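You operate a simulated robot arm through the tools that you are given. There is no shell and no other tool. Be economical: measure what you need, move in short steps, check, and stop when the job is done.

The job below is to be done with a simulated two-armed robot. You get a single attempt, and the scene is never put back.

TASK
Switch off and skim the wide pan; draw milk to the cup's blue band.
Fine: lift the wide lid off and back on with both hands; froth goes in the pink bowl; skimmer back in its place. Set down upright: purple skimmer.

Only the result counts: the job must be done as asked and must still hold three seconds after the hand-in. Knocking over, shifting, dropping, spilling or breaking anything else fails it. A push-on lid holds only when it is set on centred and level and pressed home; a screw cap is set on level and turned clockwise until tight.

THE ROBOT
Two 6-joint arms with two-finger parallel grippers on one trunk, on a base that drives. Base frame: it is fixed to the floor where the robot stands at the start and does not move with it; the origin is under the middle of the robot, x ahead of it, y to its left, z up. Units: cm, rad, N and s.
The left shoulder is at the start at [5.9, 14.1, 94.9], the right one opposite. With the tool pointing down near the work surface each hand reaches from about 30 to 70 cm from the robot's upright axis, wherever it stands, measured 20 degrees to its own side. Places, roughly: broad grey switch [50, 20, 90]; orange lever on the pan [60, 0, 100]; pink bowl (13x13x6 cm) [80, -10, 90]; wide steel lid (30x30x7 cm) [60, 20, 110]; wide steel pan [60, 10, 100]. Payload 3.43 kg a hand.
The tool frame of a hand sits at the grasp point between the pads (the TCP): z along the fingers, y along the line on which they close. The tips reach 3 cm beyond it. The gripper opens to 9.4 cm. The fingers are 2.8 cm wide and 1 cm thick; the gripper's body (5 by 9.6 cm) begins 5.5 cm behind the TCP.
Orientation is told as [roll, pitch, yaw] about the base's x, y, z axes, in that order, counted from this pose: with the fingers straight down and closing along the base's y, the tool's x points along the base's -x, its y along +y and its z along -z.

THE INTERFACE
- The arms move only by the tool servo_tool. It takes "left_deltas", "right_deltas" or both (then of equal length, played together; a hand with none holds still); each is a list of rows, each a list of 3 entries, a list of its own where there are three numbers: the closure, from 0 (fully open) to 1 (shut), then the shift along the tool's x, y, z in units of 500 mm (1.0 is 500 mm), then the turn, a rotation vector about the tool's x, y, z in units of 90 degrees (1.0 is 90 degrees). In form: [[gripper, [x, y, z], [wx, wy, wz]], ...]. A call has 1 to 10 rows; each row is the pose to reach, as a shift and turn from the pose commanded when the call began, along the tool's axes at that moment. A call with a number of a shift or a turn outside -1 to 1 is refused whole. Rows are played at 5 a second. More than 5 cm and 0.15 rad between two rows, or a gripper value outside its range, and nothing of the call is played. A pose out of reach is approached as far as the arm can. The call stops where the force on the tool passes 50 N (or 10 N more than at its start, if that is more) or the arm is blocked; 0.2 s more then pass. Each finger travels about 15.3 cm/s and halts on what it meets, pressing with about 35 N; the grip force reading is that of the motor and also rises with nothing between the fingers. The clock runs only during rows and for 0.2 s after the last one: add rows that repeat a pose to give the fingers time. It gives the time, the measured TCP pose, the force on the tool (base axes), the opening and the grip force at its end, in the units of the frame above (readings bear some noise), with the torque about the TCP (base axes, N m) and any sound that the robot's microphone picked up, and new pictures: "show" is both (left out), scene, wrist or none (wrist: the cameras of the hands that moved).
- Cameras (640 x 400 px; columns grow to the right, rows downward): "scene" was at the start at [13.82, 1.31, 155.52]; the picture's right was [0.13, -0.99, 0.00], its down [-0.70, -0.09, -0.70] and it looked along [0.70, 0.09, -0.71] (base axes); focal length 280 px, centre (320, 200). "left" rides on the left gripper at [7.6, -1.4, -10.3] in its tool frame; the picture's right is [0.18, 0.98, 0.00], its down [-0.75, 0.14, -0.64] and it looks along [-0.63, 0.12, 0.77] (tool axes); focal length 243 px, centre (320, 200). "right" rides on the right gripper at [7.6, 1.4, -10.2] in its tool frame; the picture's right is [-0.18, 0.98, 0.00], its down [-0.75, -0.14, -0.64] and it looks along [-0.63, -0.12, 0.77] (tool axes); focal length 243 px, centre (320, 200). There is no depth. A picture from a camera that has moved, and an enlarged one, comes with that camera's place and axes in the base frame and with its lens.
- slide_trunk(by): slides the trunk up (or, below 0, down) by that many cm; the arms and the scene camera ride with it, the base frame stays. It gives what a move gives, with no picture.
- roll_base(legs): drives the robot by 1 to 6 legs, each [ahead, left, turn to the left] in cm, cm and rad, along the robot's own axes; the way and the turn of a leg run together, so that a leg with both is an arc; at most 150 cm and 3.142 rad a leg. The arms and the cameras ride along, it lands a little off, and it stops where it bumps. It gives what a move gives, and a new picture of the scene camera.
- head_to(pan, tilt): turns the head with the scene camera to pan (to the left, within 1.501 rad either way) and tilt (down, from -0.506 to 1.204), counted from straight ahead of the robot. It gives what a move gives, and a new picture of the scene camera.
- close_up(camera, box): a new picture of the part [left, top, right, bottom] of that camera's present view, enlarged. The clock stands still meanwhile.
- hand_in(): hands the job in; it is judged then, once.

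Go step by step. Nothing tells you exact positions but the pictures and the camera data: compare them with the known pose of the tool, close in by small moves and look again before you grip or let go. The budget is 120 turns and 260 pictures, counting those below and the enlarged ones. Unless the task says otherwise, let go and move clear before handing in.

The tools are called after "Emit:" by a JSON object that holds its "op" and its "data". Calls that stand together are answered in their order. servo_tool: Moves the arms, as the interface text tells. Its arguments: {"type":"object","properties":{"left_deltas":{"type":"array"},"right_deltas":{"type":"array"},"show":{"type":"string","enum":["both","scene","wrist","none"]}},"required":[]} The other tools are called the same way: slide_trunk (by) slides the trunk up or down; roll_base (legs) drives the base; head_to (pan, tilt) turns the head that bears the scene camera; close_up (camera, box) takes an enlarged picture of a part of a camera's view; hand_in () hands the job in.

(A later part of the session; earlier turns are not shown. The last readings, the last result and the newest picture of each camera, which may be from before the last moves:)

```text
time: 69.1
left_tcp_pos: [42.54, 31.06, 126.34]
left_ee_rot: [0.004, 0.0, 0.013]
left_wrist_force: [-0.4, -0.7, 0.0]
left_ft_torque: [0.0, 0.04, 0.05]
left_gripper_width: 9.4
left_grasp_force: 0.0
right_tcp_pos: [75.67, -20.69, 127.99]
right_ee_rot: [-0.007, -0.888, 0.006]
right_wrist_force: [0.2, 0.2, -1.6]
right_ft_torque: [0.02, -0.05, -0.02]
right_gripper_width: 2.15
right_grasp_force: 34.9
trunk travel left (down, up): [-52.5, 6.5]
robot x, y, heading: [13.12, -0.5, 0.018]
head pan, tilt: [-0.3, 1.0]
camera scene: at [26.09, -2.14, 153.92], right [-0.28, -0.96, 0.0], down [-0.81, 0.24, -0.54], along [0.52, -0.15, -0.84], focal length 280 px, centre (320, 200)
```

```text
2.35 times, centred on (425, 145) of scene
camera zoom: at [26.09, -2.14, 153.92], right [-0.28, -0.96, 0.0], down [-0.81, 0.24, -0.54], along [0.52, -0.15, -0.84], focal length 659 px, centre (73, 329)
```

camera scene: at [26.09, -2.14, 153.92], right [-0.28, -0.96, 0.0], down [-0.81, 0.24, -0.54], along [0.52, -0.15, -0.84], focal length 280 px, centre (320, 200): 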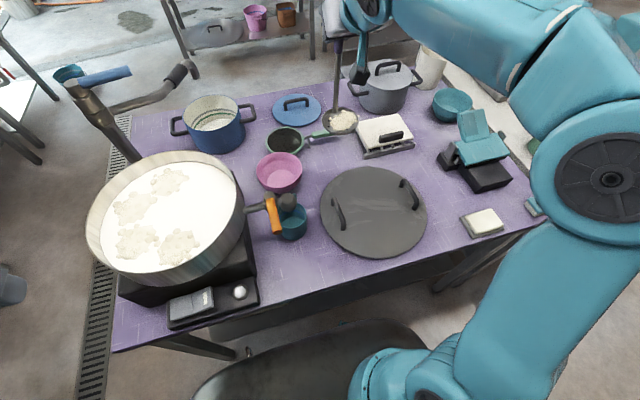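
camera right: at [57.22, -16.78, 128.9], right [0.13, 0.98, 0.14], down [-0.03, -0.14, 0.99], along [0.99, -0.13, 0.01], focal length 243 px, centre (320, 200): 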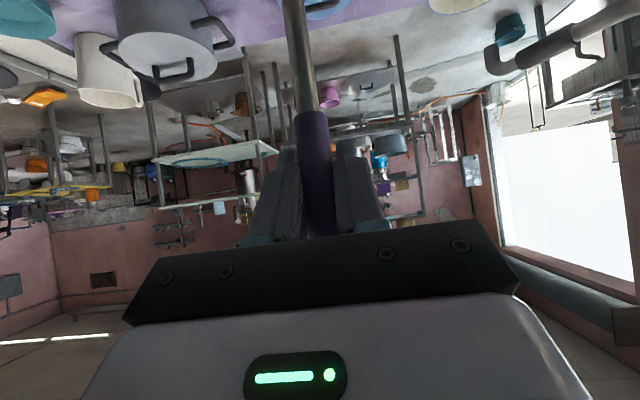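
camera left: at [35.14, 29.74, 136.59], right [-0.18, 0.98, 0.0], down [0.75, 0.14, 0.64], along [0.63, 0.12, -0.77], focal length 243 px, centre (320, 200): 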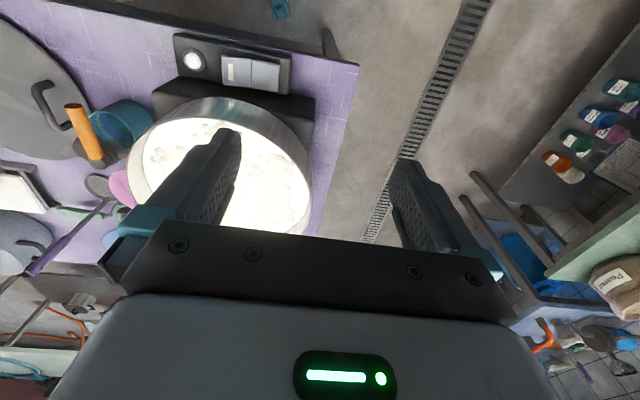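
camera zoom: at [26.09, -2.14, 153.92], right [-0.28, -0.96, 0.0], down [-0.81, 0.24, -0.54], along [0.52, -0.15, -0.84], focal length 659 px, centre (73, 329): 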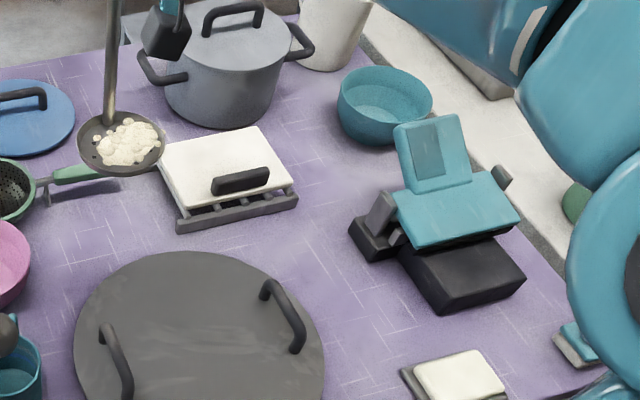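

Emit:
{"op": "servo_tool", "data": {"right_deltas": [[1, [0.009, 0.059, 0.04], [0, 0, 0]], [1, [0.018, 0.118, 0.08], [0, 0, 0]], [1, [0.026, 0.178, 0.12], [0, 0, 0]], [1, [0.035, 0.237, 0.16], [0, 0, 0]], [1, [0.044, 0.296, 0.2], [0, 0, 0]], [1, [0.044, 0.296, 0.2], [0, 0, 0]]], "show": "scene"}}

Emit:
{"op": "close_up", "data": {"camera": "scene", "box": [200, 60, 400, 240]}}

```text
time: 70.5
left_tcp_pos: [42.49, 30.79, 126.23]
left_ee_rot: [0.007, 0.001, 0.013]
left_wrist_force: [0.3, 0.7, -0.5]
left_ft_torque: [0.01, 0.0, 0.01]
left_gripper_width: 9.4
left_grasp_force: 0.1
right_tcp_pos: [82.06, -5.96, 120.1]
right_ee_rot: [-0.004, -0.887, 0.003]
right_wrist_force: [-0.3, -0.2, -1.7]
right_ft_torque: [0.01, -0.04, 0.04]
right_gripper_width: 2.16
right_grasp_force: 34.5
trunk travel left (down, up): [-52.5, 6.5]
robot x, y, heading: [13.41, -0.8, 0.009]
head pan, tilt: [-0.3, 1.0]
camera scene: at [26.07, -2.28, 153.92], right [-0.28, -0.96, 0.0], down [-0.81, 0.24, -0.54], along [0.52, -0.15, -0.84], focal length 280 px, centre (320, 200)
```

scene: 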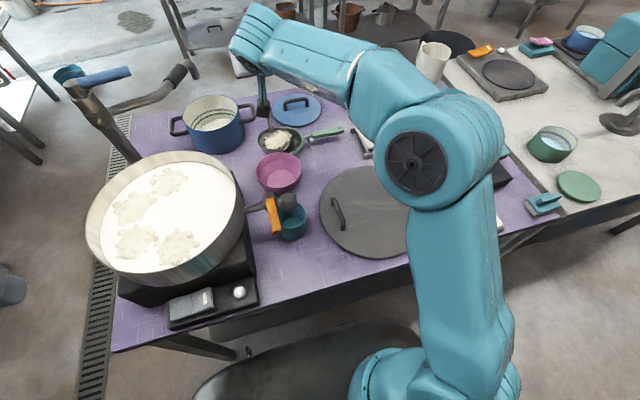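

```text
2.22 times, centred on (300, 150) of scene
camera zoom: at [26.07, -2.28, 153.92], right [-0.28, -0.96, 0.0], down [-0.81, 0.24, -0.54], along [0.52, -0.15, -0.84], focal length 622 px, centre (364, 311)
```

zoom: 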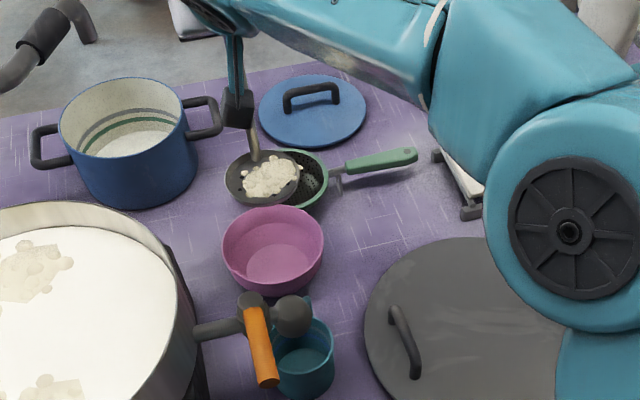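

Emit:
{"op": "servo_tool", "data": {"right_deltas": [[1, [0.0023, -0.0466, 0.0019], [-0.052, 0, 0.0643]], [1, [0.0094, -0.0926, 0.0076], [-0.1041, 0, 0.1286]], [1, [0.021, -0.1368, 0.017], [-0.1562, 0, 0.1929]], [1, [0.037, -0.1788, 0.03], [-0.2082, 0, 0.2572]], [1, [0.057, -0.2178, 0.046], [-0.2603, 0, 0.3215]], [1, [0.081, -0.2532, 0.0654], [-0.3124, 0, 0.3858]], [1, [0.108, -0.2842, 0.0874], [-0.3644, 0, 0.4501]], [1, [0.138, -0.3104, 0.1118], [-0.4165, 0, 0.5144]], [1, [0.1706, -0.3314, 0.138], [-0.4685, 0, 0.5787]]], "show": "scene"}}

Emit:
{"op": "close_up", "data": {"camera": "scene", "box": [200, 60, 400, 240]}}

```text
time: 72.5
left_tcp_pos: [42.53, 30.89, 126.34]
left_ee_rot: [0.004, 0.001, 0.012]
left_wrist_force: [0.0, -0.2, -0.1]
left_ft_torque: [-0.01, 0.0, -0.01]
left_gripper_width: 9.37
left_grasp_force: 0.1
right_tcp_pos: [82.06, -22.52, 108.91]
right_ee_rot: [1.31, -0.307, -0.849]
right_wrist_force: [0.1, 0.1, -1.1]
right_ft_torque: [-0.24, -0.08, 0.02]
right_gripper_width: 2.18
right_grasp_force: 34.9
trunk travel left (down, up): [-52.5, 6.5]
robot x, y, heading: [13.32, -0.79, 0.013]
head pan, tilt: [-0.3, 1.0]
camera scene: at [26.17, -2.3, 153.91], right [-0.29, -0.96, 0.0], down [-0.81, 0.24, -0.54], along [0.52, -0.15, -0.84], focal length 280 px, centre (320, 200)
```

scene: 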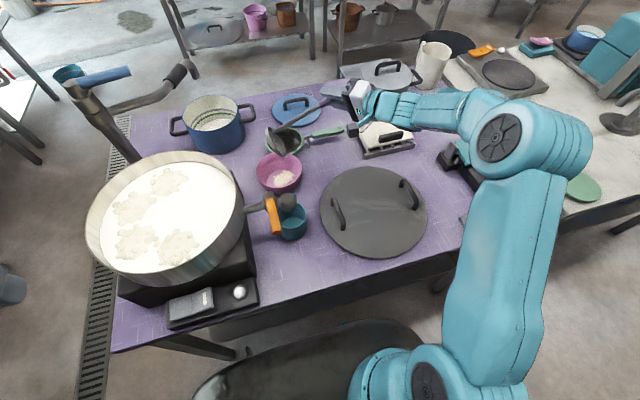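

```text
2.22 times, centred on (300, 150) of scene
camera zoom: at [26.17, -2.3, 153.91], right [-0.29, -0.96, 0.0], down [-0.81, 0.24, -0.54], along [0.52, -0.15, -0.84], focal length 622 px, centre (364, 311)
```

zoom: 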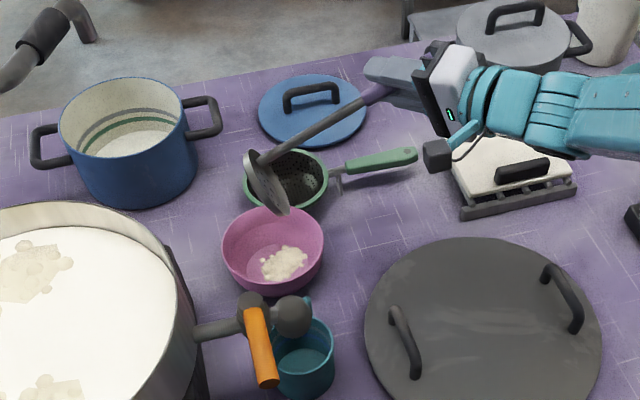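

Emit:
{"op": "servo_tool", "data": {"right_deltas": [[1, [-0.01273, 0.03867, -0.0103], [0.052, 0, -0.0643]], [1, [-0.02546, 0.07734, -0.0206], [0.1041, 0, -0.1286]], [1, [-0.0382, 0.116, -0.0309], [0.1562, 0, -0.1929]], [1, [-0.0509, 0.1547, -0.0412], [0.2082, 0, -0.2572]], [1, [-0.0637, 0.1934, -0.0515], [0.2603, 0, -0.3215]], [1, [-0.0764, 0.232, -0.0618], [0.3124, 0, -0.3858]], [1, [-0.0891, 0.2707, -0.0721], [0.3644, 0, -0.4501]], [1, [-0.1018, 0.3094, -0.0824], [0.4165, 0, -0.5144]], [1, [-0.1146, 0.348, -0.0927], [0.4685, 0, -0.5787]]], "show": "scene"}}

Emit:
{"op": "close_up", "data": {"camera": "scene", "box": [240, 60, 400, 200]}}

Emit:
{"op": "roll_base", "data": {"legs": [[-3.5, 40, -0.01]]}}

```text
time: 74.5
left_tcp_pos: [42.32, 30.99, 126.35]
left_ee_rot: [0.004, 0.0, 0.013]
left_wrist_force: [-0.3, 0.7, 0.0]
left_ft_torque: [-0.02, 0.01, 0.03]
left_gripper_width: 9.41
left_grasp_force: 0.1
right_tcp_pos: [82.01, -22.24, 127.84]
right_ee_rot: [-0.006, -0.888, 0.007]
right_wrist_force: [0.9, 1.3, -1.5]
right_ft_torque: [0.02, -0.08, -0.04]
right_gripper_width: 2.12
right_grasp_force: 35.5
trunk travel left (down, up): [-52.5, 6.5]
robot x, y, heading: [13.99, -1.03, 0.011]
head pan, tilt: [-0.3, 1.0]
camera scene: at [26.08, -2.14, 153.92], right [-0.29, -0.96, 0.0], down [-0.81, 0.24, -0.54], along [0.52, -0.15, -0.84], focal length 280 px, centre (320, 200)
```

scene: 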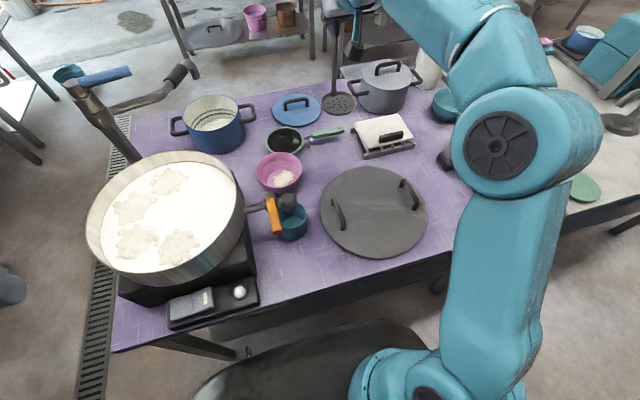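

```text
2.86 times, centred on (320, 130) of scene
camera zoom: at [26.08, -2.14, 153.92], right [-0.29, -0.96, 0.0], down [-0.81, 0.24, -0.54], along [0.52, -0.15, -0.84], focal length 800 px, centre (320, 400)
```

zoom: 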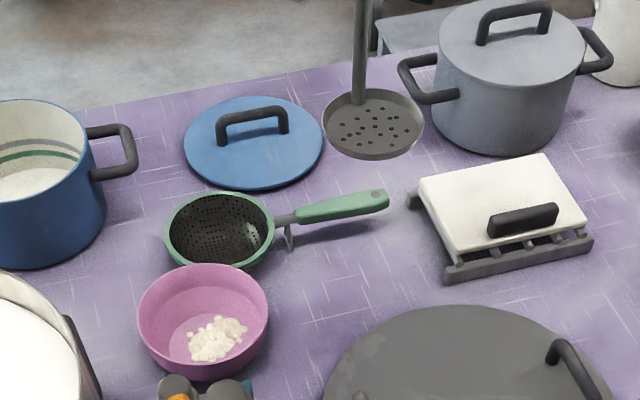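

```text
time: 80.2
left_tcp_pos: [39.11, 71.06, 126.32]
left_ee_rot: [0.004, 0.001, -0.001]
left_wrist_force: [-0.3, 0.0, 0.4]
left_ft_torque: [-0.03, -0.02, -0.02]
left_gripper_width: 9.42
left_grasp_force: 0.0
right_tcp_pos: [77.96, 17.18, 127.99]
right_ee_rot: [-0.002, -0.888, -0.008]
right_wrist_force: [0.3, 0.7, -2.0]
right_ft_torque: [0.0, -0.05, 0.0]
right_gripper_width: 2.15
right_grasp_force: 35.0
trunk travel left (down, up): [-52.5, 6.5]
robot x, y, heading: [9.7, 39.9, -0.004]
head pan, tilt: [-0.3, 1.0]
camera scene: at [22.3, 38.19, 153.92], right [-0.3, -0.95, 0.0], down [-0.8, 0.25, -0.54], along [0.52, -0.16, -0.84], focal length 280 px, centre (320, 200)
```

scene: 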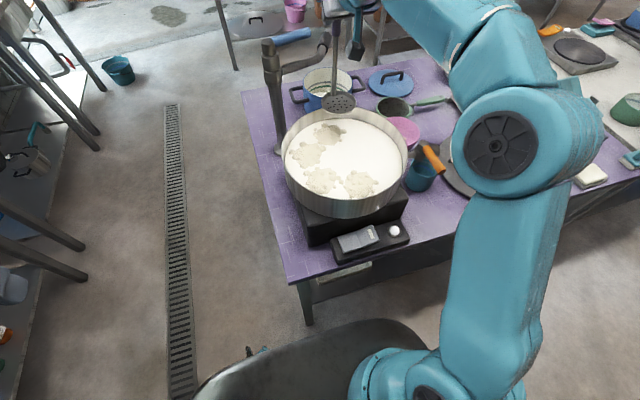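

Emit:
{"op": "servo_tool", "data": {"right_deltas": [[1, [0.03, 0.058, -0.037], [0, 0, 0]], [1, [0.077, 0.058, 0.001], [0, 0, 0]], [1, [0.123, 0.058, 0.0385], [0, 0, 0]], [1, [0.154, 0.058, 0.063], [0, 0, 0]], [1, [0.182, 0.058, 0.086], [0, 0, 0]], [1, [0.182, 0.058, 0.086], [0, 0, 0]]], "show": "none"}}

Emit:
{"op": "servo_tool", "data": {"right_deltas": [[1, [-0.016, 0, -0.0126], [0, 0, 0]], [1, [-0.032, 0, -0.025], [0, 0, 0]], [1, [-0.048, 0, -0.038], [0, 0, 0]], [1, [-0.064, 0, -0.05], [0, 0, 0]], [1, [-0.093, 0, -0.0755], [0, 0, 0]], [1, [-0.124, 0, -0.1], [0, 0, 0]], [1, [-0.152, 0, -0.123], [0, 0, 0]]], "show": "none"}}

Emit:
{"op": "close_up", "data": {"camera": "scene", "box": [260, 70, 430, 230]}}

```text
time: 81.6
left_tcp_pos: [39.06, 71.12, 126.31]
left_ee_rot: [0.003, -0.003, 0.0]
left_wrist_force: [-0.3, 0.3, 0.5]
left_ft_torque: [-0.02, -0.03, -0.01]
left_gripper_width: 9.37
left_grasp_force: 0.1
right_tcp_pos: [75.38, 20.17, 118.18]
right_ee_rot: [-0.004, -0.89, -0.008]
right_wrist_force: [-0.8, -0.1, -0.6]
right_ft_torque: [0.01, -0.08, 0.0]
right_gripper_width: 2.16
right_grasp_force: 34.9
trunk travel left (down, up): [-52.5, 6.5]
robot x, y, heading: [9.83, 40.06, -0.001]
head pan, tilt: [-0.3, 1.0]
```

```text
time: 83.2
left_tcp_pos: [39.11, 70.96, 126.39]
left_ee_rot: [0.003, 0.0, -0.001]
left_wrist_force: [0.3, 0.1, -0.5]
left_ft_torque: [0.03, -0.02, 0.02]
left_gripper_width: 9.4
left_grasp_force: 0.0
right_tcp_pos: [75.58, 19.82, 127.91]
right_ee_rot: [-0.002, -0.89, -0.008]
right_wrist_force: [-0.2, -0.1, -1.5]
right_ft_torque: [0.01, -0.04, 0.01]
right_gripper_width: 2.15
right_grasp_force: 34.9
trunk travel left (down, up): [-52.5, 6.5]
robot x, y, heading: [9.5, 40.03, 0.002]
head pan, tilt: [-0.3, 1.0]
```

```text
2.50 times, centred on (345, 150) of scene
camera zoom: at [22.26, 38.17, 153.92], right [-0.3, -0.95, 0.0], down [-0.8, 0.25, -0.54], along [0.52, -0.16, -0.84], focal length 700 px, centre (258, 325)
```

zoom: 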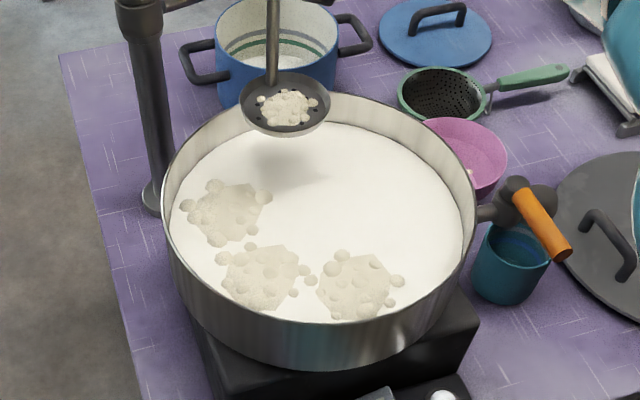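

Emit:
{"op": "servo_tool", "data": {"right_deltas": [[1, [0.032, 0.074, -0.04], [0, 0, 0]], [1, [0.064, 0.148, -0.079], [0, 0, 0]], [1, [0.111, 0.148, -0.041], [0, 0, 0]], [1, [0.157, 0.148, -0.0035], [0, 0, 0]], [1, [0.188, 0.148, 0.021], [0, 0, 0]], [1, [0.216, 0.148, 0.044], [0, 0, 0]], [1, [0.216, 0.148, 0.044], [0, 0, 0]]], "show": "none"}}

Emit:
{"op": "servo_tool", "data": {"right_deltas": [[1, [-0.016, 0, -0.0126], [0, 0, 0]], [1, [-0.032, 0, -0.025], [0, 0, 0]], [1, [-0.048, 0, -0.038], [0, 0, 0]], [1, [-0.064, 0, -0.05], [0, 0, 0]], [1, [-0.093, 0, -0.0755], [0, 0, 0]], [1, [-0.124, 0, -0.1], [0, 0, 0]], [1, [-0.152, 0, -0.123], [0, 0, 0]]], "show": "none"}}

Emit:
{"op": "servo_tool", "data": {"right_deltas": [[1, [0.053, -0.01, -0.066], [0, 0, 0]], [1, [0.107, -0.02, -0.132], [0, 0, 0]], [1, [0.154, -0.02, -0.094], [0, 0, 0]], [1, [0.2, -0.02, -0.0565], [0, 0, 0]], [1, [0.231, -0.02, -0.032], [0, 0, 0]], [1, [0.259, -0.02, -0.009], [0, 0, 0]], [1, [0.259, -0.02, -0.009], [0, 0, 0]]], "show": "none"}}

Emit:
{"op": "servo_tool", "data": {"right_deltas": [[1, [-0.016, 0, -0.0126], [0, 0, 0]], [1, [-0.032, 0, -0.025], [0, 0, 0]], [1, [-0.048, 0, -0.038], [0, 0, 0]], [1, [-0.064, 0, -0.05], [0, 0, 0]], [1, [-0.093, 0, -0.0755], [0, 0, 0]], [1, [-0.124, 0, -0.1], [0, 0, 0]], [1, [-0.152, 0, -0.123], [0, 0, 0]]], "show": "none"}}

Emit:
{"op": "close_up", "data": {"camera": "scene", "box": [260, 70, 430, 230]}}

```text
time: 84.8
left_tcp_pos: [39.11, 70.93, 126.35]
left_ee_rot: [0.004, 0.0, 0.0]
left_wrist_force: [0.5, -0.2, -0.3]
left_ft_torque: [0.04, 0.01, -0.02]
left_gripper_width: 9.39
left_grasp_force: 0.1
right_tcp_pos: [70.36, 27.6, 117.92]
right_ee_rot: [-0.003, -0.89, -0.009]
right_wrist_force: [0.8, -0.4, -2.2]
right_ft_torque: [0.0, -0.05, 0.01]
right_gripper_width: 2.16
right_grasp_force: 34.8
trunk travel left (down, up): [-52.5, 6.5]
robot x, y, heading: [9.79, 39.93, -0.002]
head pan, tilt: [-0.3, 1.0]
```

```text
time: 86.4
left_tcp_pos: [39.13, 71.02, 126.21]
left_ee_rot: [0.003, -0.001, 0.0]
left_wrist_force: [-0.7, 0.0, 0.3]
left_ft_torque: [-0.01, -0.01, -0.01]
left_gripper_width: 9.44
left_grasp_force: 0.0
right_tcp_pos: [70.45, 27.39, 128.07]
right_ee_rot: [-0.003, -0.889, -0.009]
right_wrist_force: [0.3, -0.4, -1.6]
right_ft_torque: [-0.01, -0.04, -0.01]
right_gripper_width: 2.16
right_grasp_force: 35.2
trunk travel left (down, up): [-52.5, 6.5]
robot x, y, heading: [10.0, 40.12, 0.005]
head pan, tilt: [-0.3, 1.0]
```

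```text
time: 88.0
left_tcp_pos: [39.09, 70.91, 126.27]
left_ee_rot: [0.004, 0.001, -0.001]
left_wrist_force: [-0.2, -0.8, 0.3]
left_ft_torque: [-0.02, -0.02, 0.02]
left_gripper_width: 9.37
left_grasp_force: 0.1
right_tcp_pos: [61.97, 26.65, 118.04]
right_ee_rot: [-0.005, -0.891, -0.009]
right_wrist_force: [-0.3, 0.0, -1.9]
right_ft_torque: [-0.03, -0.05, -0.04]
right_gripper_width: 2.15
right_grasp_force: 35.3
trunk travel left (down, up): [-52.5, 6.5]
robot x, y, heading: [9.52, 39.94, -0.003]
head pan, tilt: [-0.3, 1.0]
```

```text
time: 89.6
left_tcp_pos: [39.25, 71.01, 126.25]
left_ee_rot: [0.005, 0.001, -0.001]
left_wrist_force: [0.2, 0.1, 0.3]
left_ft_torque: [-0.02, 0.03, -0.03]
left_gripper_width: 9.4
left_grasp_force: 0.2
right_tcp_pos: [61.81, 26.57, 127.68]
right_ee_rot: [-0.002, -0.889, -0.009]
right_wrist_force: [-0.9, 0.2, -2.3]
right_ft_torque: [-0.02, -0.04, -0.01]
right_gripper_width: 2.17
right_grasp_force: 35.3
trunk travel left (down, up): [-52.5, 6.5]
robot x, y, heading: [9.61, 39.5, 0.0]
head pan, tilt: [-0.3, 1.0]
```

```text
2.50 times, centred on (345, 150) of scene
camera zoom: at [22.3, 38.16, 153.92], right [-0.3, -0.95, 0.0], down [-0.8, 0.25, -0.54], along [0.52, -0.16, -0.84], focal length 700 px, centre (258, 325)
```

zoom: 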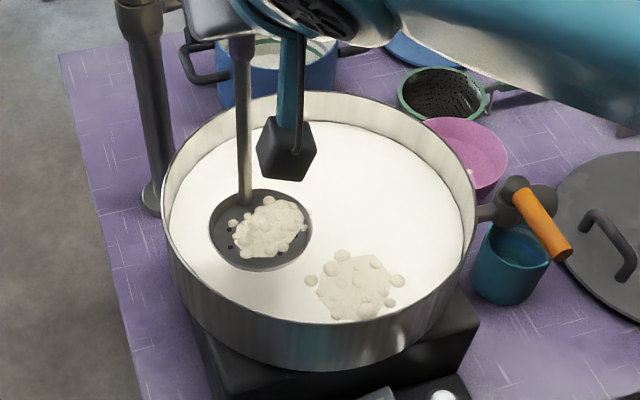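

Emit:
{"op": "servo_tool", "data": {"right_deltas": [[1, [0.021, -0.08, -0.026], [0, 0, 0]], [1, [0.043, -0.16, -0.053], [0, 0, 0]], [1, [0.09, -0.16, -0.015], [0, 0, 0]], [1, [0.136, -0.16, 0.0225], [0, 0, 0]], [1, [0.167, -0.16, 0.047], [0, 0, 0]], [1, [0.193, -0.16, 0.068], [0, 0, 0]], [1, [0.193, -0.16, 0.068], [0, 0, 0]]], "show": "none"}}

Emit:
{"op": "servo_tool", "data": {"right_deltas": [[1, [-0.016, 0, -0.0126], [0, 0, 0]], [1, [-0.032, 0, -0.025], [0, 0, 0]], [1, [-0.048, 0, -0.038], [0, 0, 0]], [1, [-0.064, 0, -0.05], [0, 0, 0]], [1, [-0.093, 0, -0.0755], [0, 0, 0]], [1, [-0.124, 0, -0.1], [0, 0, 0]], [1, [-0.152, 0, -0.123], [0, 0, 0]]], "show": "none"}}

Emit:
{"op": "close_up", "data": {"camera": "scene", "box": [260, 70, 430, 230]}}

```text
time: 91.2
left_tcp_pos: [39.14, 70.99, 126.18]
left_ee_rot: [0.003, -0.001, 0.0]
left_wrist_force: [-0.3, 0.6, -0.3]
left_ft_torque: [-0.01, -0.02, 0.01]
left_gripper_width: 9.44
left_grasp_force: 0.1
right_tcp_pos: [58.66, 18.7, 117.96]
right_ee_rot: [-0.004, -0.889, -0.009]
right_wrist_force: [-0.9, -0.2, -1.6]
right_ft_torque: [-0.03, -0.06, -0.01]
right_gripper_width: 2.13
right_grasp_force: 35.4
trunk travel left (down, up): [-52.5, 6.5]
robot x, y, heading: [9.52, 39.81, -0.001]
head pan, tilt: [-0.3, 1.0]
```

```text
time: 92.8
left_tcp_pos: [39.15, 71.05, 126.32]
left_ee_rot: [0.005, -0.001, -0.001]
left_wrist_force: [-0.5, 0.0, 0.0]
left_ft_torque: [-0.01, 0.02, 0.0]
left_gripper_width: 9.41
left_grasp_force: 0.0
right_tcp_pos: [58.69, 18.67, 128.04]
right_ee_rot: [-0.004, -0.889, -0.008]
right_wrist_force: [-0.3, 0.5, -1.3]
right_ft_torque: [0.0, -0.05, 0.0]
right_gripper_width: 2.15
right_grasp_force: 34.8
trunk travel left (down, up): [-52.5, 6.5]
robot x, y, heading: [9.8, 40.45, -0.007]
head pan, tilt: [-0.3, 1.0]
```

```text
2.50 times, centred on (345, 150) of scene
camera zoom: at [22.3, 38.19, 153.92], right [-0.3, -0.95, 0.0], down [-0.8, 0.25, -0.54], along [0.52, -0.16, -0.84], focal length 700 px, centre (258, 325)
```

zoom: 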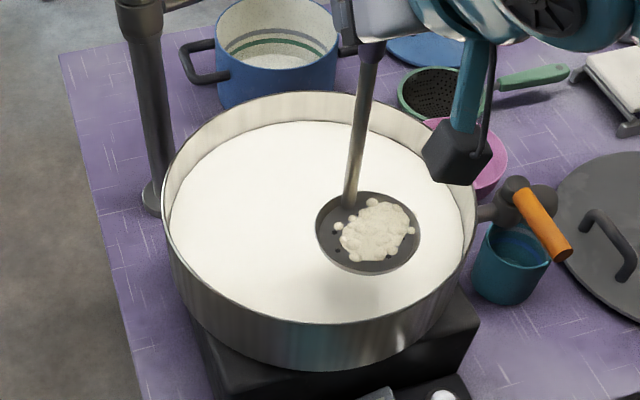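

Emit:
{"op": "roll_base", "data": {"legs": [[3.6, -40, 0.007]]}}

```text
time: 98.4
left_tcp_pos: [42.64, 31.47, 126.29]
left_ee_rot: [0.004, -0.001, 0.003]
left_wrist_force: [-0.8, -1.5, 0.6]
left_ft_torque: [0.02, 0.0, 0.04]
left_gripper_width: 9.39
left_grasp_force: 0.0
right_tcp_pos: [62.39, -20.71, 128.13]
right_ee_rot: [-0.004, -0.888, -0.003]
right_wrist_force: [-0.1, -0.6, -2.7]
right_ft_torque: [0.0, -0.05, -0.02]
right_gripper_width: 2.13
right_grasp_force: 34.9
trunk travel left (down, up): [-52.5, 6.5]
robot x, y, heading: [13.31, 0.02, 0.003]
head pan, tilt: [-0.3, 1.0]
camera scene: at [25.92, -1.56, 153.92], right [-0.29, -0.96, 0.0], down [-0.8, 0.25, -0.54], along [0.52, -0.16, -0.84], focal length 280 px, centre (320, 200)
```

scene: 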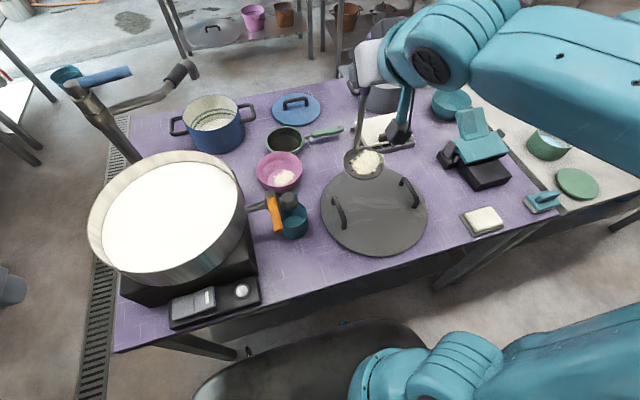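

Emit:
{"op": "servo_tool", "data": {"right_deltas": [[1, [-0.019, 0.044, 0.06], [0, 0, 0]], [1, [-0.038, 0.089, 0.12], [0, 0, 0]], [1, [-0.057, 0.133, 0.18], [0, 0, 0]], [1, [-0.077, 0.177, 0.24], [0, 0, 0]], [1, [-0.096, 0.221, 0.3], [0, 0, 0]], [1, [-0.115, 0.266, 0.36], [0, 0, 0]], [1, [-0.134, 0.31, 0.419], [0, 0, 0]], [1, [-0.134, 0.31, 0.419], [0, 0, 0]]], "show": "none"}}

Emit:
{"op": "close_up", "data": {"camera": "scene", "box": [200, 60, 400, 240]}}

```text
time: 100.2
left_tcp_pos: [42.38, 31.37, 126.34]
left_ee_rot: [0.004, -0.003, 0.004]
left_wrist_force: [-0.7, 1.0, -0.2]
left_ft_torque: [0.0, 0.02, 0.03]
left_gripper_width: 9.39
left_grasp_force: 0.1
right_tcp_pos: [82.93, -5.58, 119.88]
right_ee_rot: [-0.002, -0.889, -0.003]
right_wrist_force: [-0.4, 0.0, -1.5]
right_ft_torque: [-0.01, -0.07, 0.01]
right_gripper_width: 2.15
right_grasp_force: 34.6
trunk travel left (down, up): [-52.5, 6.5]
robot x, y, heading: [13.0, 0.19, 0.004]
head pan, tilt: [-0.3, 1.0]
```

```text
2.22 times, centred on (300, 150) of scene
camera zoom: at [25.71, -1.71, 153.94], right [-0.29, -0.96, 0.0], down [-0.8, 0.25, -0.54], along [0.52, -0.16, -0.84], focal length 622 px, centre (364, 311)
```

zoom: 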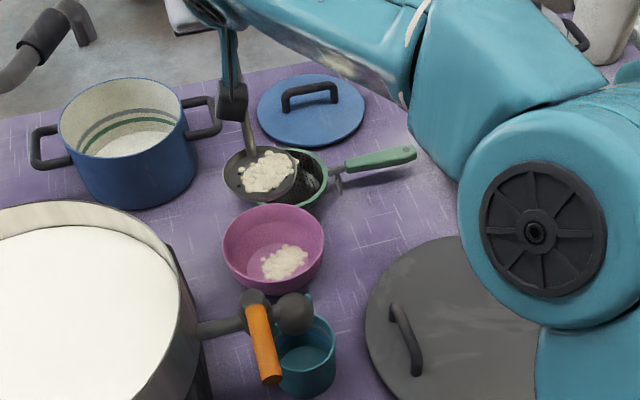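

Emit:
{"op": "servo_tool", "data": {"right_deltas": [[1, [0.0023, -0.0466, 0.0019], [-0.052, 0, 0.0643]], [1, [0.0094, -0.0926, 0.0076], [-0.1041, 0, 0.1286]], [1, [0.021, -0.1368, 0.017], [-0.1562, 0, 0.1929]], [1, [0.037, -0.1788, 0.03], [-0.2082, 0, 0.2572]], [1, [0.057, -0.2178, 0.046], [-0.2603, 0, 0.3215]], [1, [0.081, -0.2532, 0.0654], [-0.3124, 0, 0.3858]], [1, [0.108, -0.2842, 0.0874], [-0.3644, 0, 0.4501]], [1, [0.138, -0.3104, 0.1118], [-0.4165, 0, 0.5144]], [1, [0.1706, -0.3314, 0.138], [-0.4685, 0, 0.5787]]], "show": "none"}}

Emit:
{"op": "close_up", "data": {"camera": "scene", "box": [200, 60, 400, 240]}}

```text
time: 102.2
left_tcp_pos: [42.63, 31.36, 126.42]
left_ee_rot: [0.003, 0.0, 0.004]
left_wrist_force: [0.2, 0.9, -0.1]
left_ft_torque: [-0.01, -0.01, 0.0]
left_gripper_width: 9.39
left_grasp_force: 0.1
right_tcp_pos: [82.98, -22.37, 109.04]
right_ee_rot: [1.307, -0.31, -0.857]
right_wrist_force: [-0.6, -1.0, -1.9]
right_ft_torque: [-0.25, -0.04, 0.0]
right_gripper_width: 2.18
right_grasp_force: 35.0
trunk travel left (down, up): [-52.5, 6.5]
robot x, y, heading: [13.49, 0.27, -0.0]
head pan, tilt: [-0.3, 1.0]
```

```text
2.22 times, centred on (300, 150) of scene
camera zoom: at [25.93, -1.68, 153.92], right [-0.29, -0.96, 0.0], down [-0.8, 0.25, -0.54], along [0.52, -0.16, -0.84], focal length 622 px, centre (364, 311)
```

zoom: 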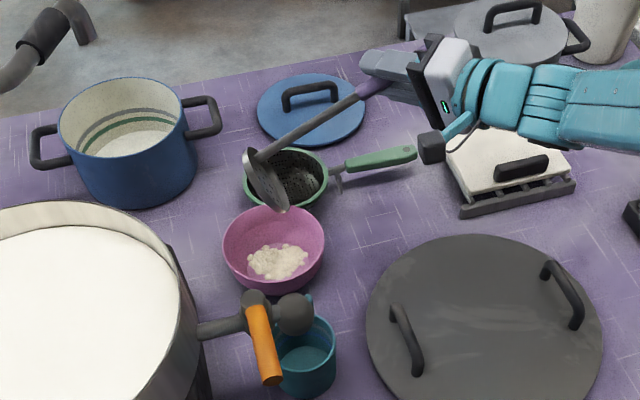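

Emit:
{"op": "servo_tool", "data": {"right_deltas": [[1, [-0.01273, 0.03867, -0.0103], [0.052, 0, -0.0643]], [1, [-0.02546, 0.07734, -0.0206], [0.1041, 0, -0.1286]], [1, [-0.0382, 0.116, -0.0309], [0.1562, 0, -0.1929]], [1, [-0.0509, 0.1547, -0.0412], [0.2082, 0, -0.2572]], [1, [-0.0637, 0.1934, -0.0515], [0.2603, 0, -0.3215]], [1, [-0.0764, 0.232, -0.0618], [0.3124, 0, -0.3858]], [1, [-0.0891, 0.2707, -0.0721], [0.3644, 0, -0.4501]], [1, [-0.1018, 0.3094, -0.0824], [0.4165, 0, -0.5144]], [1, [-0.1146, 0.348, -0.0927], [0.4685, 0, -0.5787]]], "show": "none"}}

Emit:
{"op": "servo_tool", "data": {"right_deltas": [[1, [-0.025, 0.036, 0.03], [0, 0, 0]], [1, [-0.05, 0.072, 0.0614], [0, 0, 0]], [1, [0.012, 0.072, 0.112], [0, 0, 0]], [1, [0.074, 0.072, 0.162], [0, 0, 0]], [1, [0.136, 0.072, 0.212], [0, 0, 0]], [1, [0.198, 0.072, 0.262], [0, 0, 0]], [1, [0.24, 0.072, 0.296], [0, 0, 0]], [1, [0.24, 0.072, 0.296], [0, 0, 0]]]}}

Emit:
{"op": "close_up", "data": {"camera": "scene", "box": [240, 60, 400, 200]}}

```text
time: 104.2
left_tcp_pos: [42.59, 31.55, 126.27]
left_ee_rot: [0.004, 0.001, 0.004]
left_wrist_force: [-0.4, 0.4, -0.1]
left_ft_torque: [-0.01, 0.04, 0.01]
left_gripper_width: 9.39
left_grasp_force: 0.0
right_tcp_pos: [82.98, -22.08, 128.15]
right_ee_rot: [-0.005, -0.888, -0.002]
right_wrist_force: [-0.1, 0.4, -0.8]
right_ft_torque: [0.0, -0.03, -0.04]
right_gripper_width: 2.14
right_grasp_force: 34.9
trunk travel left (down, up): [-52.5, 6.5]
robot x, y, heading: [13.3, 0.2, 0.003]
head pan, tilt: [-0.3, 1.0]
```

```text
time: 106.0
left_tcp_pos: [42.4, 31.3, 126.41]
left_ee_rot: [0.004, -0.001, 0.003]
left_wrist_force: [-0.2, 1.1, -0.7]
left_ft_torque: [0.02, -0.03, 0.0]
left_gripper_width: 9.42
left_grasp_force: 0.1
right_tcp_pos: [86.49, -18.5, 109.47]
right_ee_rot: [-0.002, -0.889, -0.004]
right_wrist_force: [-0.1, -0.2, -0.4]
right_ft_torque: [0.04, -0.05, 0.01]
right_gripper_width: 2.18
right_grasp_force: 35.0
trunk travel left (down, up): [-52.5, 6.5]
robot x, y, heading: [13.43, 0.23, 0.001]
head pan, tilt: [-0.3, 1.0]
camera scene: at [25.67, -1.67, 153.94], right [-0.29, -0.96, 0.0], down [-0.8, 0.25, -0.54], along [0.52, -0.16, -0.84], focal length 280 px, centre (320, 200)
camera right: at [73.77, -17.03, 110.08], right [0.12, 0.98, 0.14], down [-0.03, -0.14, 0.99], along [0.99, -0.12, 0.01], focal length 243 px, centre (320, 200)
```

scene: 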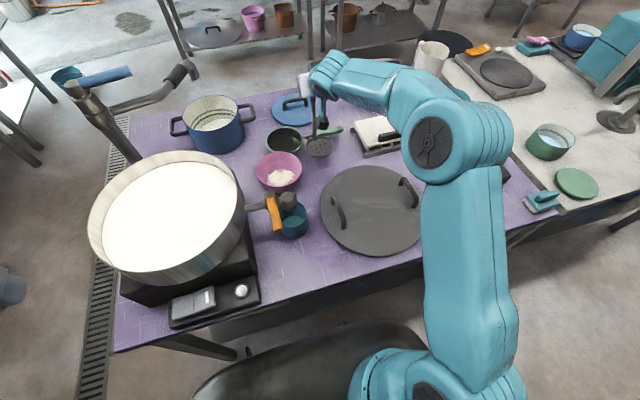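
right: 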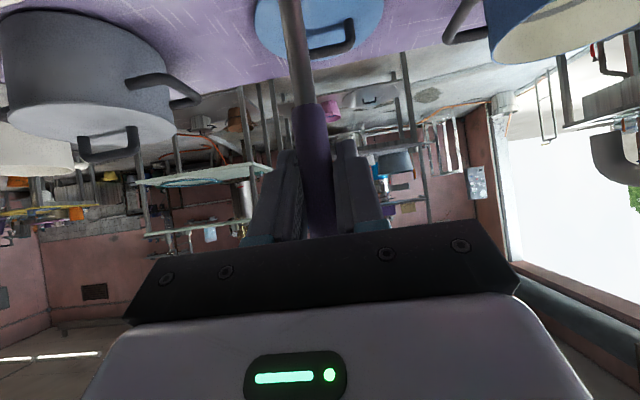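

```text
2.86 times, centred on (320, 130) of scene
camera zoom: at [25.67, -1.67, 153.94], right [-0.29, -0.96, 0.0], down [-0.8, 0.25, -0.54], along [0.52, -0.16, -0.84], focal length 800 px, centre (320, 400)
```

zoom: 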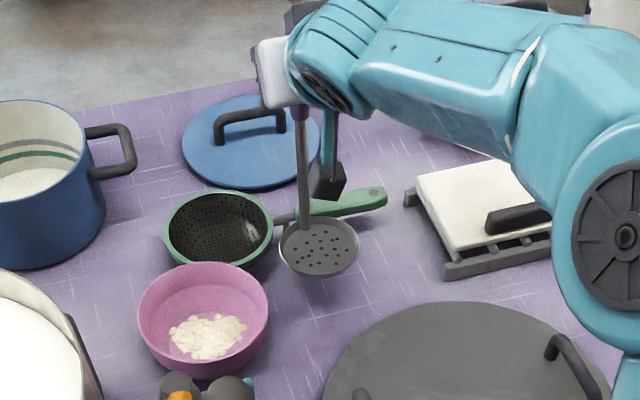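

Emit:
{"op": "servo_tool", "data": {"right_deltas": [[1, [0.042, 0, 0.044], [0, 0, 0]], [1, [0.065, 0, 0.0625], [0, 0, 0]], [1, [0.08, 0, 0.075], [0, 0, 0]], [1, [0.086, 0, 0.08], [0, 0, 0]], [1, [0.086, 0, 0.08], [0, 0, 0]]], "show": "none"}}

Emit:
{"op": "close_up", "data": {"camera": "scene", "box": [240, 60, 400, 200]}}

```text
time: 107.2
left_tcp_pos: [42.44, 31.49, 126.34]
left_ee_rot: [0.006, -0.003, 0.004]
left_wrist_force: [0.2, 0.1, -0.3]
left_ft_torque: [0.0, 0.01, 0.02]
left_gripper_width: 9.38
left_grasp_force: 0.1
right_tcp_pos: [87.16, -18.68, 103.9]
right_ee_rot: [-0.003, -0.897, -0.003]
right_wrist_force: [3.6, -2.6, 19.2]
right_ft_torque: [0.0, -0.48, 0.01]
right_gripper_width: 2.13
right_grasp_force: 35.0
trunk travel left (down, up): [-52.5, 6.5]
robot x, y, heading: [13.25, 0.03, 0.001]
head pan, tilt: [-0.3, 1.0]
```

```text
2.86 times, centred on (320, 130) of scene
camera zoom: at [25.7, -1.54, 153.97], right [-0.29, -0.96, 0.0], down [-0.8, 0.25, -0.54], along [0.52, -0.16, -0.84], focal length 800 px, centre (320, 400)
```

zoom: 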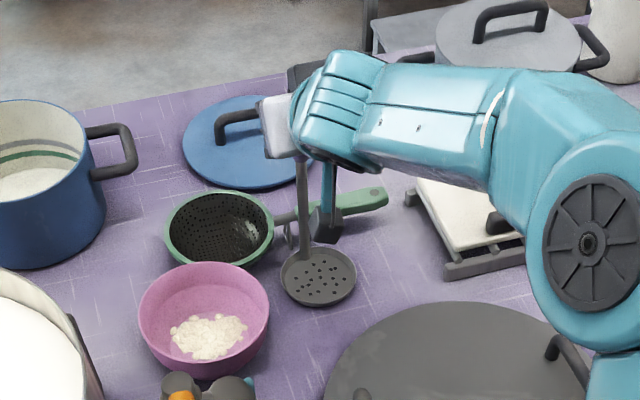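

Emit:
{"op": "servo_tool", "data": {"right_deltas": [[1, [-0.0047, 0, -0.0038], [0, 0, 0]], [0.7, [-0.0047, 0, -0.0038], [0, 0, 0]], [0.6, [-0.0047, 0, -0.0038], [0, 0, 0]], [0.3, [-0.0047, 0, -0.0038], [0, 0, 0]], [0, [-0.0047, 0, -0.0038], [0, 0, 0]], [0, [-0.0047, 0, -0.0038], [0, 0, 0]]], "show": "wrist"}}

Emit:
{"op": "close_up", "data": {"camera": "scene", "box": [240, 60, 400, 200]}}

```text
time: 108.6
left_tcp_pos: [42.78, 31.48, 126.21]
left_ee_rot: [0.006, 0.0, 0.004]
left_wrist_force: [-0.2, -0.6, -0.5]
left_ft_torque: [-0.01, 0.01, 0.0]
left_gripper_width: 9.4
left_grasp_force: 0.1
right_tcp_pos: [87.17, -18.57, 103.83]
right_ee_rot: [-0.003, -0.886, -0.005]
right_wrist_force: [0.0, -0.5, 0.0]
right_ft_torque: [0.03, 0.0, -0.01]
right_gripper_width: 9.41
right_grasp_force: 0.1
trunk travel left (down, up): [-52.5, 6.5]
robot x, y, heading: [13.36, 0.15, -0.003]
head pan, tilt: [-0.3, 1.0]
camera right: at [74.56, -17.1, 104.37], right [0.12, 0.98, 0.14], down [-0.02, -0.14, 0.99], along [0.99, -0.12, 0.01], focal length 243 px, centre (320, 200)
```

right: 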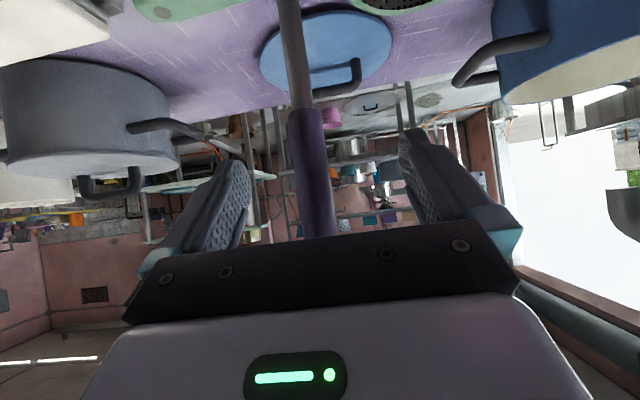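

```text
2.86 times, centred on (320, 130) of scene
camera zoom: at [26.03, -1.59, 153.91], right [-0.29, -0.96, 0.0], down [-0.8, 0.25, -0.54], along [0.52, -0.16, -0.84], focal length 800 px, centre (320, 400)
```

zoom: 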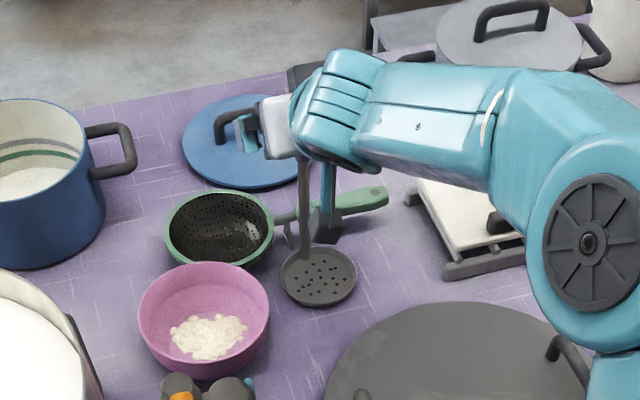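

Skimmer stands released. I back the hand out along -x, then raise it.

Emit:
{"op": "servo_tool", "data": {"right_deltas": [[0, [0.0377, 0, -0.0466], [0, 0, 0]], [0, [0.088, 0, -0.109], [0, 0, 0]], [0, [0.138, 0, -0.171], [0, 0, 0]], [0, [0.176, 0, -0.218], [0, 0, 0]], [0, [0.12, 0, -0.27], [0, 0.07, 0]], [0, [0.06, 0, -0.32], [0, 0.14, 0]], [0, [0, 0, -0.37], [0, 0.21, 0]], [0, [-0.06, 0, -0.42], [0, 0.28, 0]], [0, [-0.12, 0, -0.47], [0, 0.35, 0]]], "show": "scene"}}

Emit:
{"op": "close_up", "data": {"camera": "scene", "box": [240, 60, 400, 200]}}

Emit:
{"op": "close_up", "data": {"camera": "scene", "box": [230, 160, 330, 250]}}

```text
time: 110.6
left_tcp_pos: [42.87, 31.49, 126.31]
left_ee_rot: [0.004, 0.002, 0.004]
left_wrist_force: [-0.4, 0.4, -0.3]
left_ft_torque: [0.0, 0.05, 0.0]
left_gripper_width: 9.38
left_grasp_force: 0.0
right_tcp_pos: [72.9, -18.5, 123.38]
right_ee_rot: [-0.002, -0.333, -0.003]
right_wrist_force: [-0.1, -0.5, 0.6]
right_ft_torque: [0.03, 0.04, -0.02]
right_gripper_width: 9.41
right_grasp_force: 0.0
trunk travel left (down, up): [-52.5, 6.5]
robot x, y, heading: [13.29, -0.09, 0.002]
head pan, tilt: [-0.3, 1.0]
camera scene: at [26.05, -1.53, 153.91], right [-0.29, -0.96, 0.0], down [-0.81, 0.25, -0.54], along [0.52, -0.16, -0.84], focal length 280 px, centre (320, 200)
```

scene: 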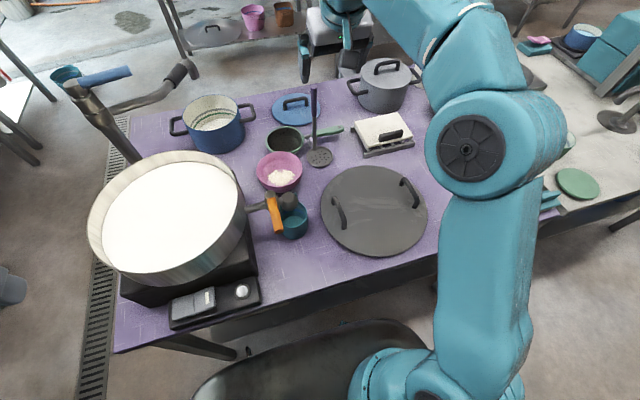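

```text
2.86 times, centred on (320, 130) of scene
camera zoom: at [26.05, -1.53, 153.91], right [-0.29, -0.96, 0.0], down [-0.81, 0.25, -0.54], along [0.52, -0.16, -0.84], focal length 800 px, centre (320, 400)
```

zoom: 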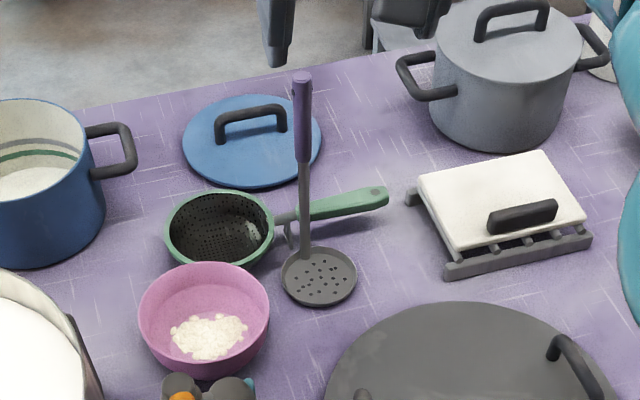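

```text
4.44 times, centred on (280, 205) of scene
camera zoom: at [26.05, -1.53, 153.91], right [-0.29, -0.96, 0.0], down [-0.81, 0.25, -0.54], along [0.52, -0.16, -0.84], focal length 1244 px, centre (498, 178)
```

zoom: 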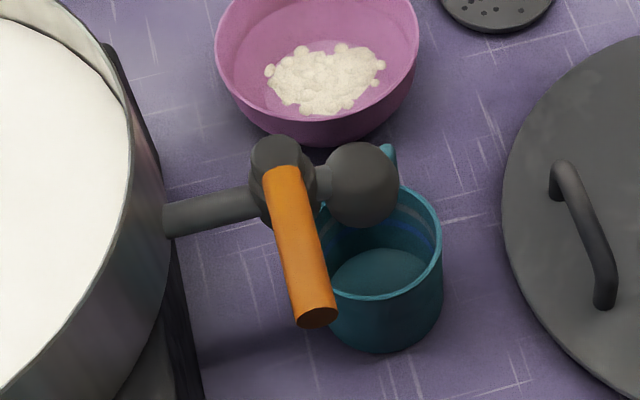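

Emit:
{"op": "roll_base", "data": {"legs": [[-2.3, -14, 0]]}}

Emit:
{"op": "servo_tool", "data": {"left_deltas": [[0, [-0.03, -0.03, 0.02], [0, 0, 0]], [0.2, [-0.06, -0.08, 0.04], [0, 0, 0]], [0.4, [-0.1, -0.14, 0.06], [0, 0, 0]], [0.6, [-0.14, -0.2, 0.08], [0, 0, 0]], [0.6, [-0.18, -0.26, 0.1], [0, 0, 0]], [0.6, [-0.23, -0.32, 0.12], [0, 0, 0]], [0.6, [-0.29, -0.372, 0.14], [0, 0, 0]], [0.6, [-0.306, -0.372, 0.2], [0, 0, 0]], [0.6, [-0.306, -0.372, 0.28], [0, 0, 0]]], "right_deltas": [[0, [0.06, 0, 0], [0, 0.04, 0]], [0.5, [0.12, 0, 0], [0, 0.08, 0]], [1, [0.18, 0.03, 0.01], [0, 0.12, 0]], [1, [0.24, 0.06, 0.02], [0, 0.16, 0]], [1, [0.3, 0.09, 0.03], [0, 0.2, 0]], [1, [0.34, 0.12, 0.04], [0, 0.212, 0]], [1, [0.36, 0.15, 0.04], [0, 0.212, 0]], [1, [0.36, 0.17, 0.04], [0, 0.212, 0]], [1, [0.36, 0.17, 0.04], [0, 0.212, 0]]]}}

```text
time: 113.1
left_tcp_pos: [40.5, 17.54, 126.2]
left_ee_rot: [0.003, 0.0, 0.008]
left_wrist_force: [-0.1, -0.2, -0.6]
left_ft_torque: [0.03, 0.01, -0.01]
left_gripper_width: 9.4
left_grasp_force: 0.1
right_tcp_pos: [70.58, -32.59, 123.37]
right_ee_rot: [-0.002, -0.337, -0.004]
right_wrist_force: [0.6, 0.1, 0.9]
right_ft_torque: [0.02, 0.02, -0.02]
right_gripper_width: 9.4
right_grasp_force: 0.1
trunk travel left (down, up): [-52.5, 6.5]
robot x, y, heading: [11.09, -14.2, 0.012]
head pan, tilt: [-0.3, 1.0]
camera scene: at [23.7, -15.92, 153.92], right [-0.29, -0.96, 0.0], down [-0.81, 0.24, -0.54], along [0.52, -0.16, -0.84], focal length 280 px, centre (320, 200)
```

scene: 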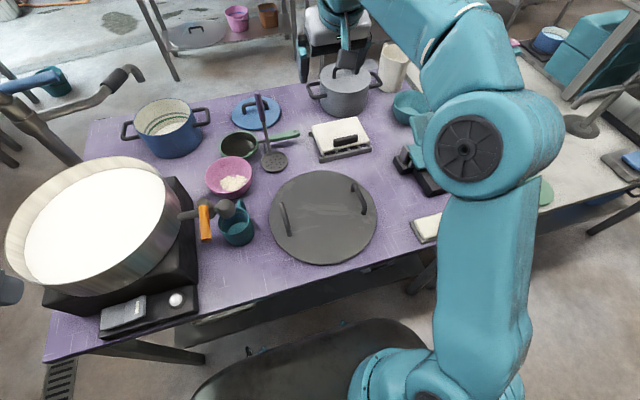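

```text
time: 115.1
left_tcp_pos: [55.77, -1.62, 112.19]
left_ee_rot: [0.004, 0.001, 0.006]
left_wrist_force: [0.2, 0.1, -0.2]
left_ft_torque: [0.05, -0.01, 0.0]
left_gripper_width: 3.76
left_grasp_force: 0.0
right_tcp_pos: [54.52, -24.12, 115.34]
right_ee_rot: [-0.003, -0.003, -0.004]
right_wrist_force: [0.9, -0.5, -0.7]
right_ft_torque: [0.04, 0.01, 0.01]
right_gripper_width: 0.01
right_grasp_force: 33.2
trunk travel left (down, up): [-52.5, 6.5]
robot x, y, heading: [11.06, -14.21, 0.006]
head pan, tilt: [-0.3, 1.0]
camera scene: at [23.74, -16.15, 153.91], right [-0.29, -0.96, 0.0], down [-0.81, 0.25, -0.54], along [0.52, -0.16, -0.84], focal length 280 px, centre (320, 200)
camera right: at [46.9, -22.74, 125.7], right [0.19, 0.98, 0.0], down [0.75, -0.14, 0.65], along [0.63, -0.12, -0.76], focal length 243 px, centre (320, 200)
camera left: at [48.1, -3.2, 122.46], right [-0.19, 0.98, 0.0], down [0.75, 0.14, 0.64], along [0.63, 0.13, -0.77], focal length 243 px, centre (320, 200)
```

scene: 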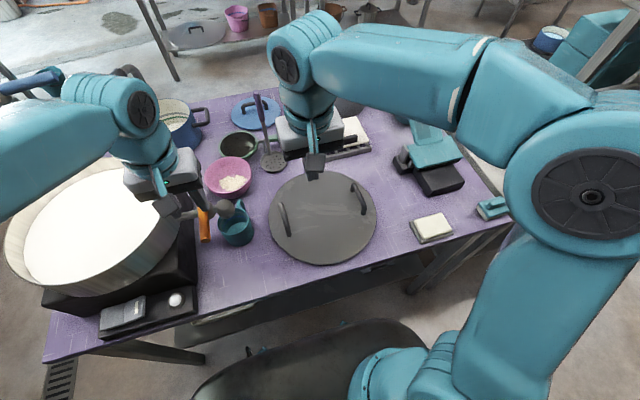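
right: 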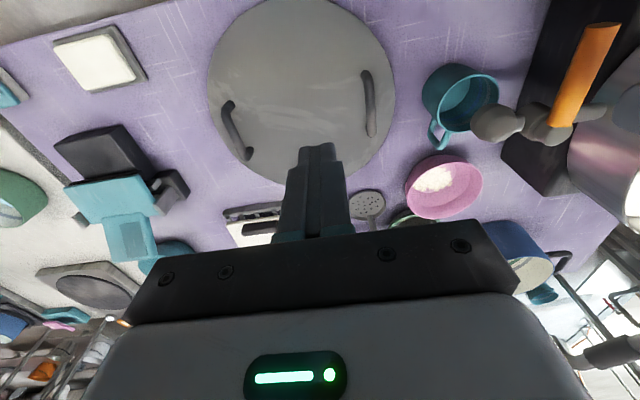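
left: 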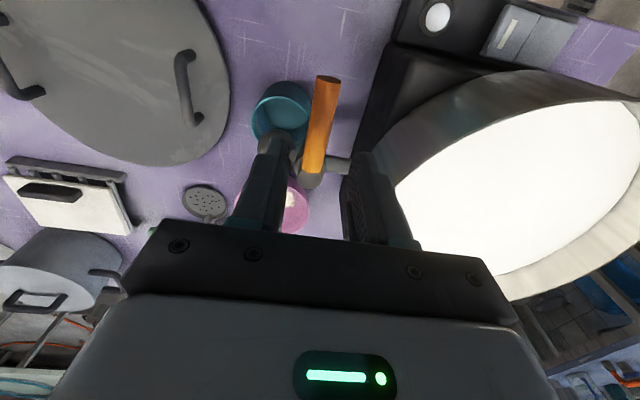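

Emit:
{"op": "close_up", "data": {"camera": "right", "box": [400, 10, 640, 200]}}

Emit:
{"op": "close_up", "data": {"camera": "left", "box": [220, 50, 420, 230]}}

Emit:
{"op": "close_up", "data": {"camera": "scene", "box": [150, 150, 280, 260]}}

```text
2.11 times, centred on (520, 105) of right
camera zoom: at [46.9, -22.74, 125.7], right [0.19, 0.98, 0.0], down [0.75, -0.14, 0.65], along [0.63, -0.12, -0.76], focal length 511 px, centre (-101, 400)
```

zoom: 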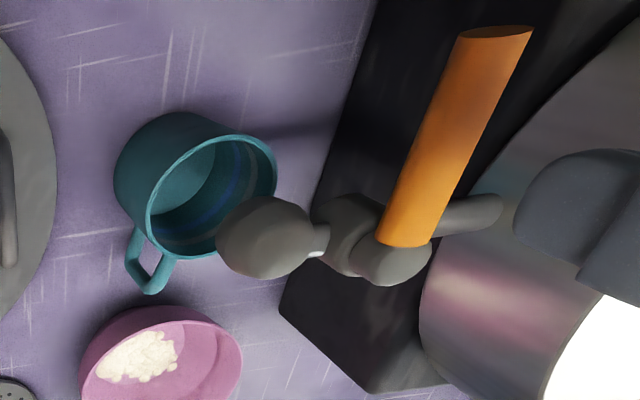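

```text
2.22 times, centred on (320, 140) of left
camera zoom: at [48.1, -3.2, 122.46], right [-0.19, 0.98, 0.0], down [0.75, 0.14, 0.64], along [0.63, 0.13, -0.77], focal length 539 px, centre (320, 333)
```

zoom: 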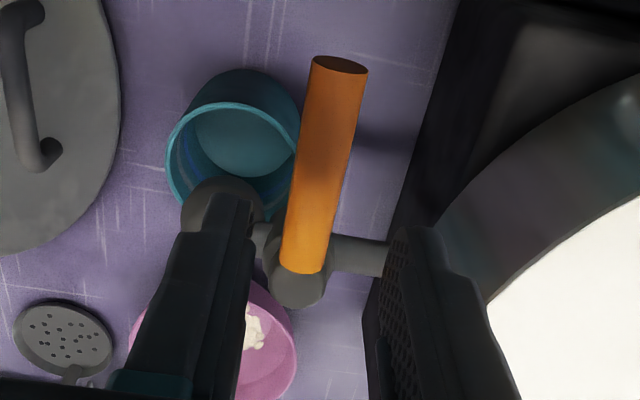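

```text
3.64 times, centred on (215, 205) of scene
camera zoom: at [23.74, -16.15, 153.91], right [-0.29, -0.96, 0.0], down [-0.81, 0.25, -0.54], along [0.52, -0.16, -0.84], focal length 1018 px, centre (702, 182)
```

zoom: 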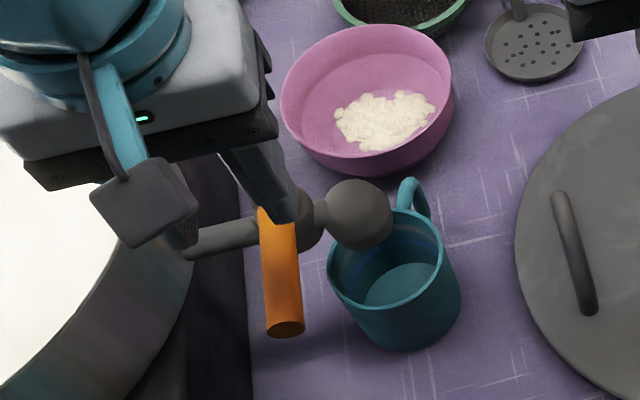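

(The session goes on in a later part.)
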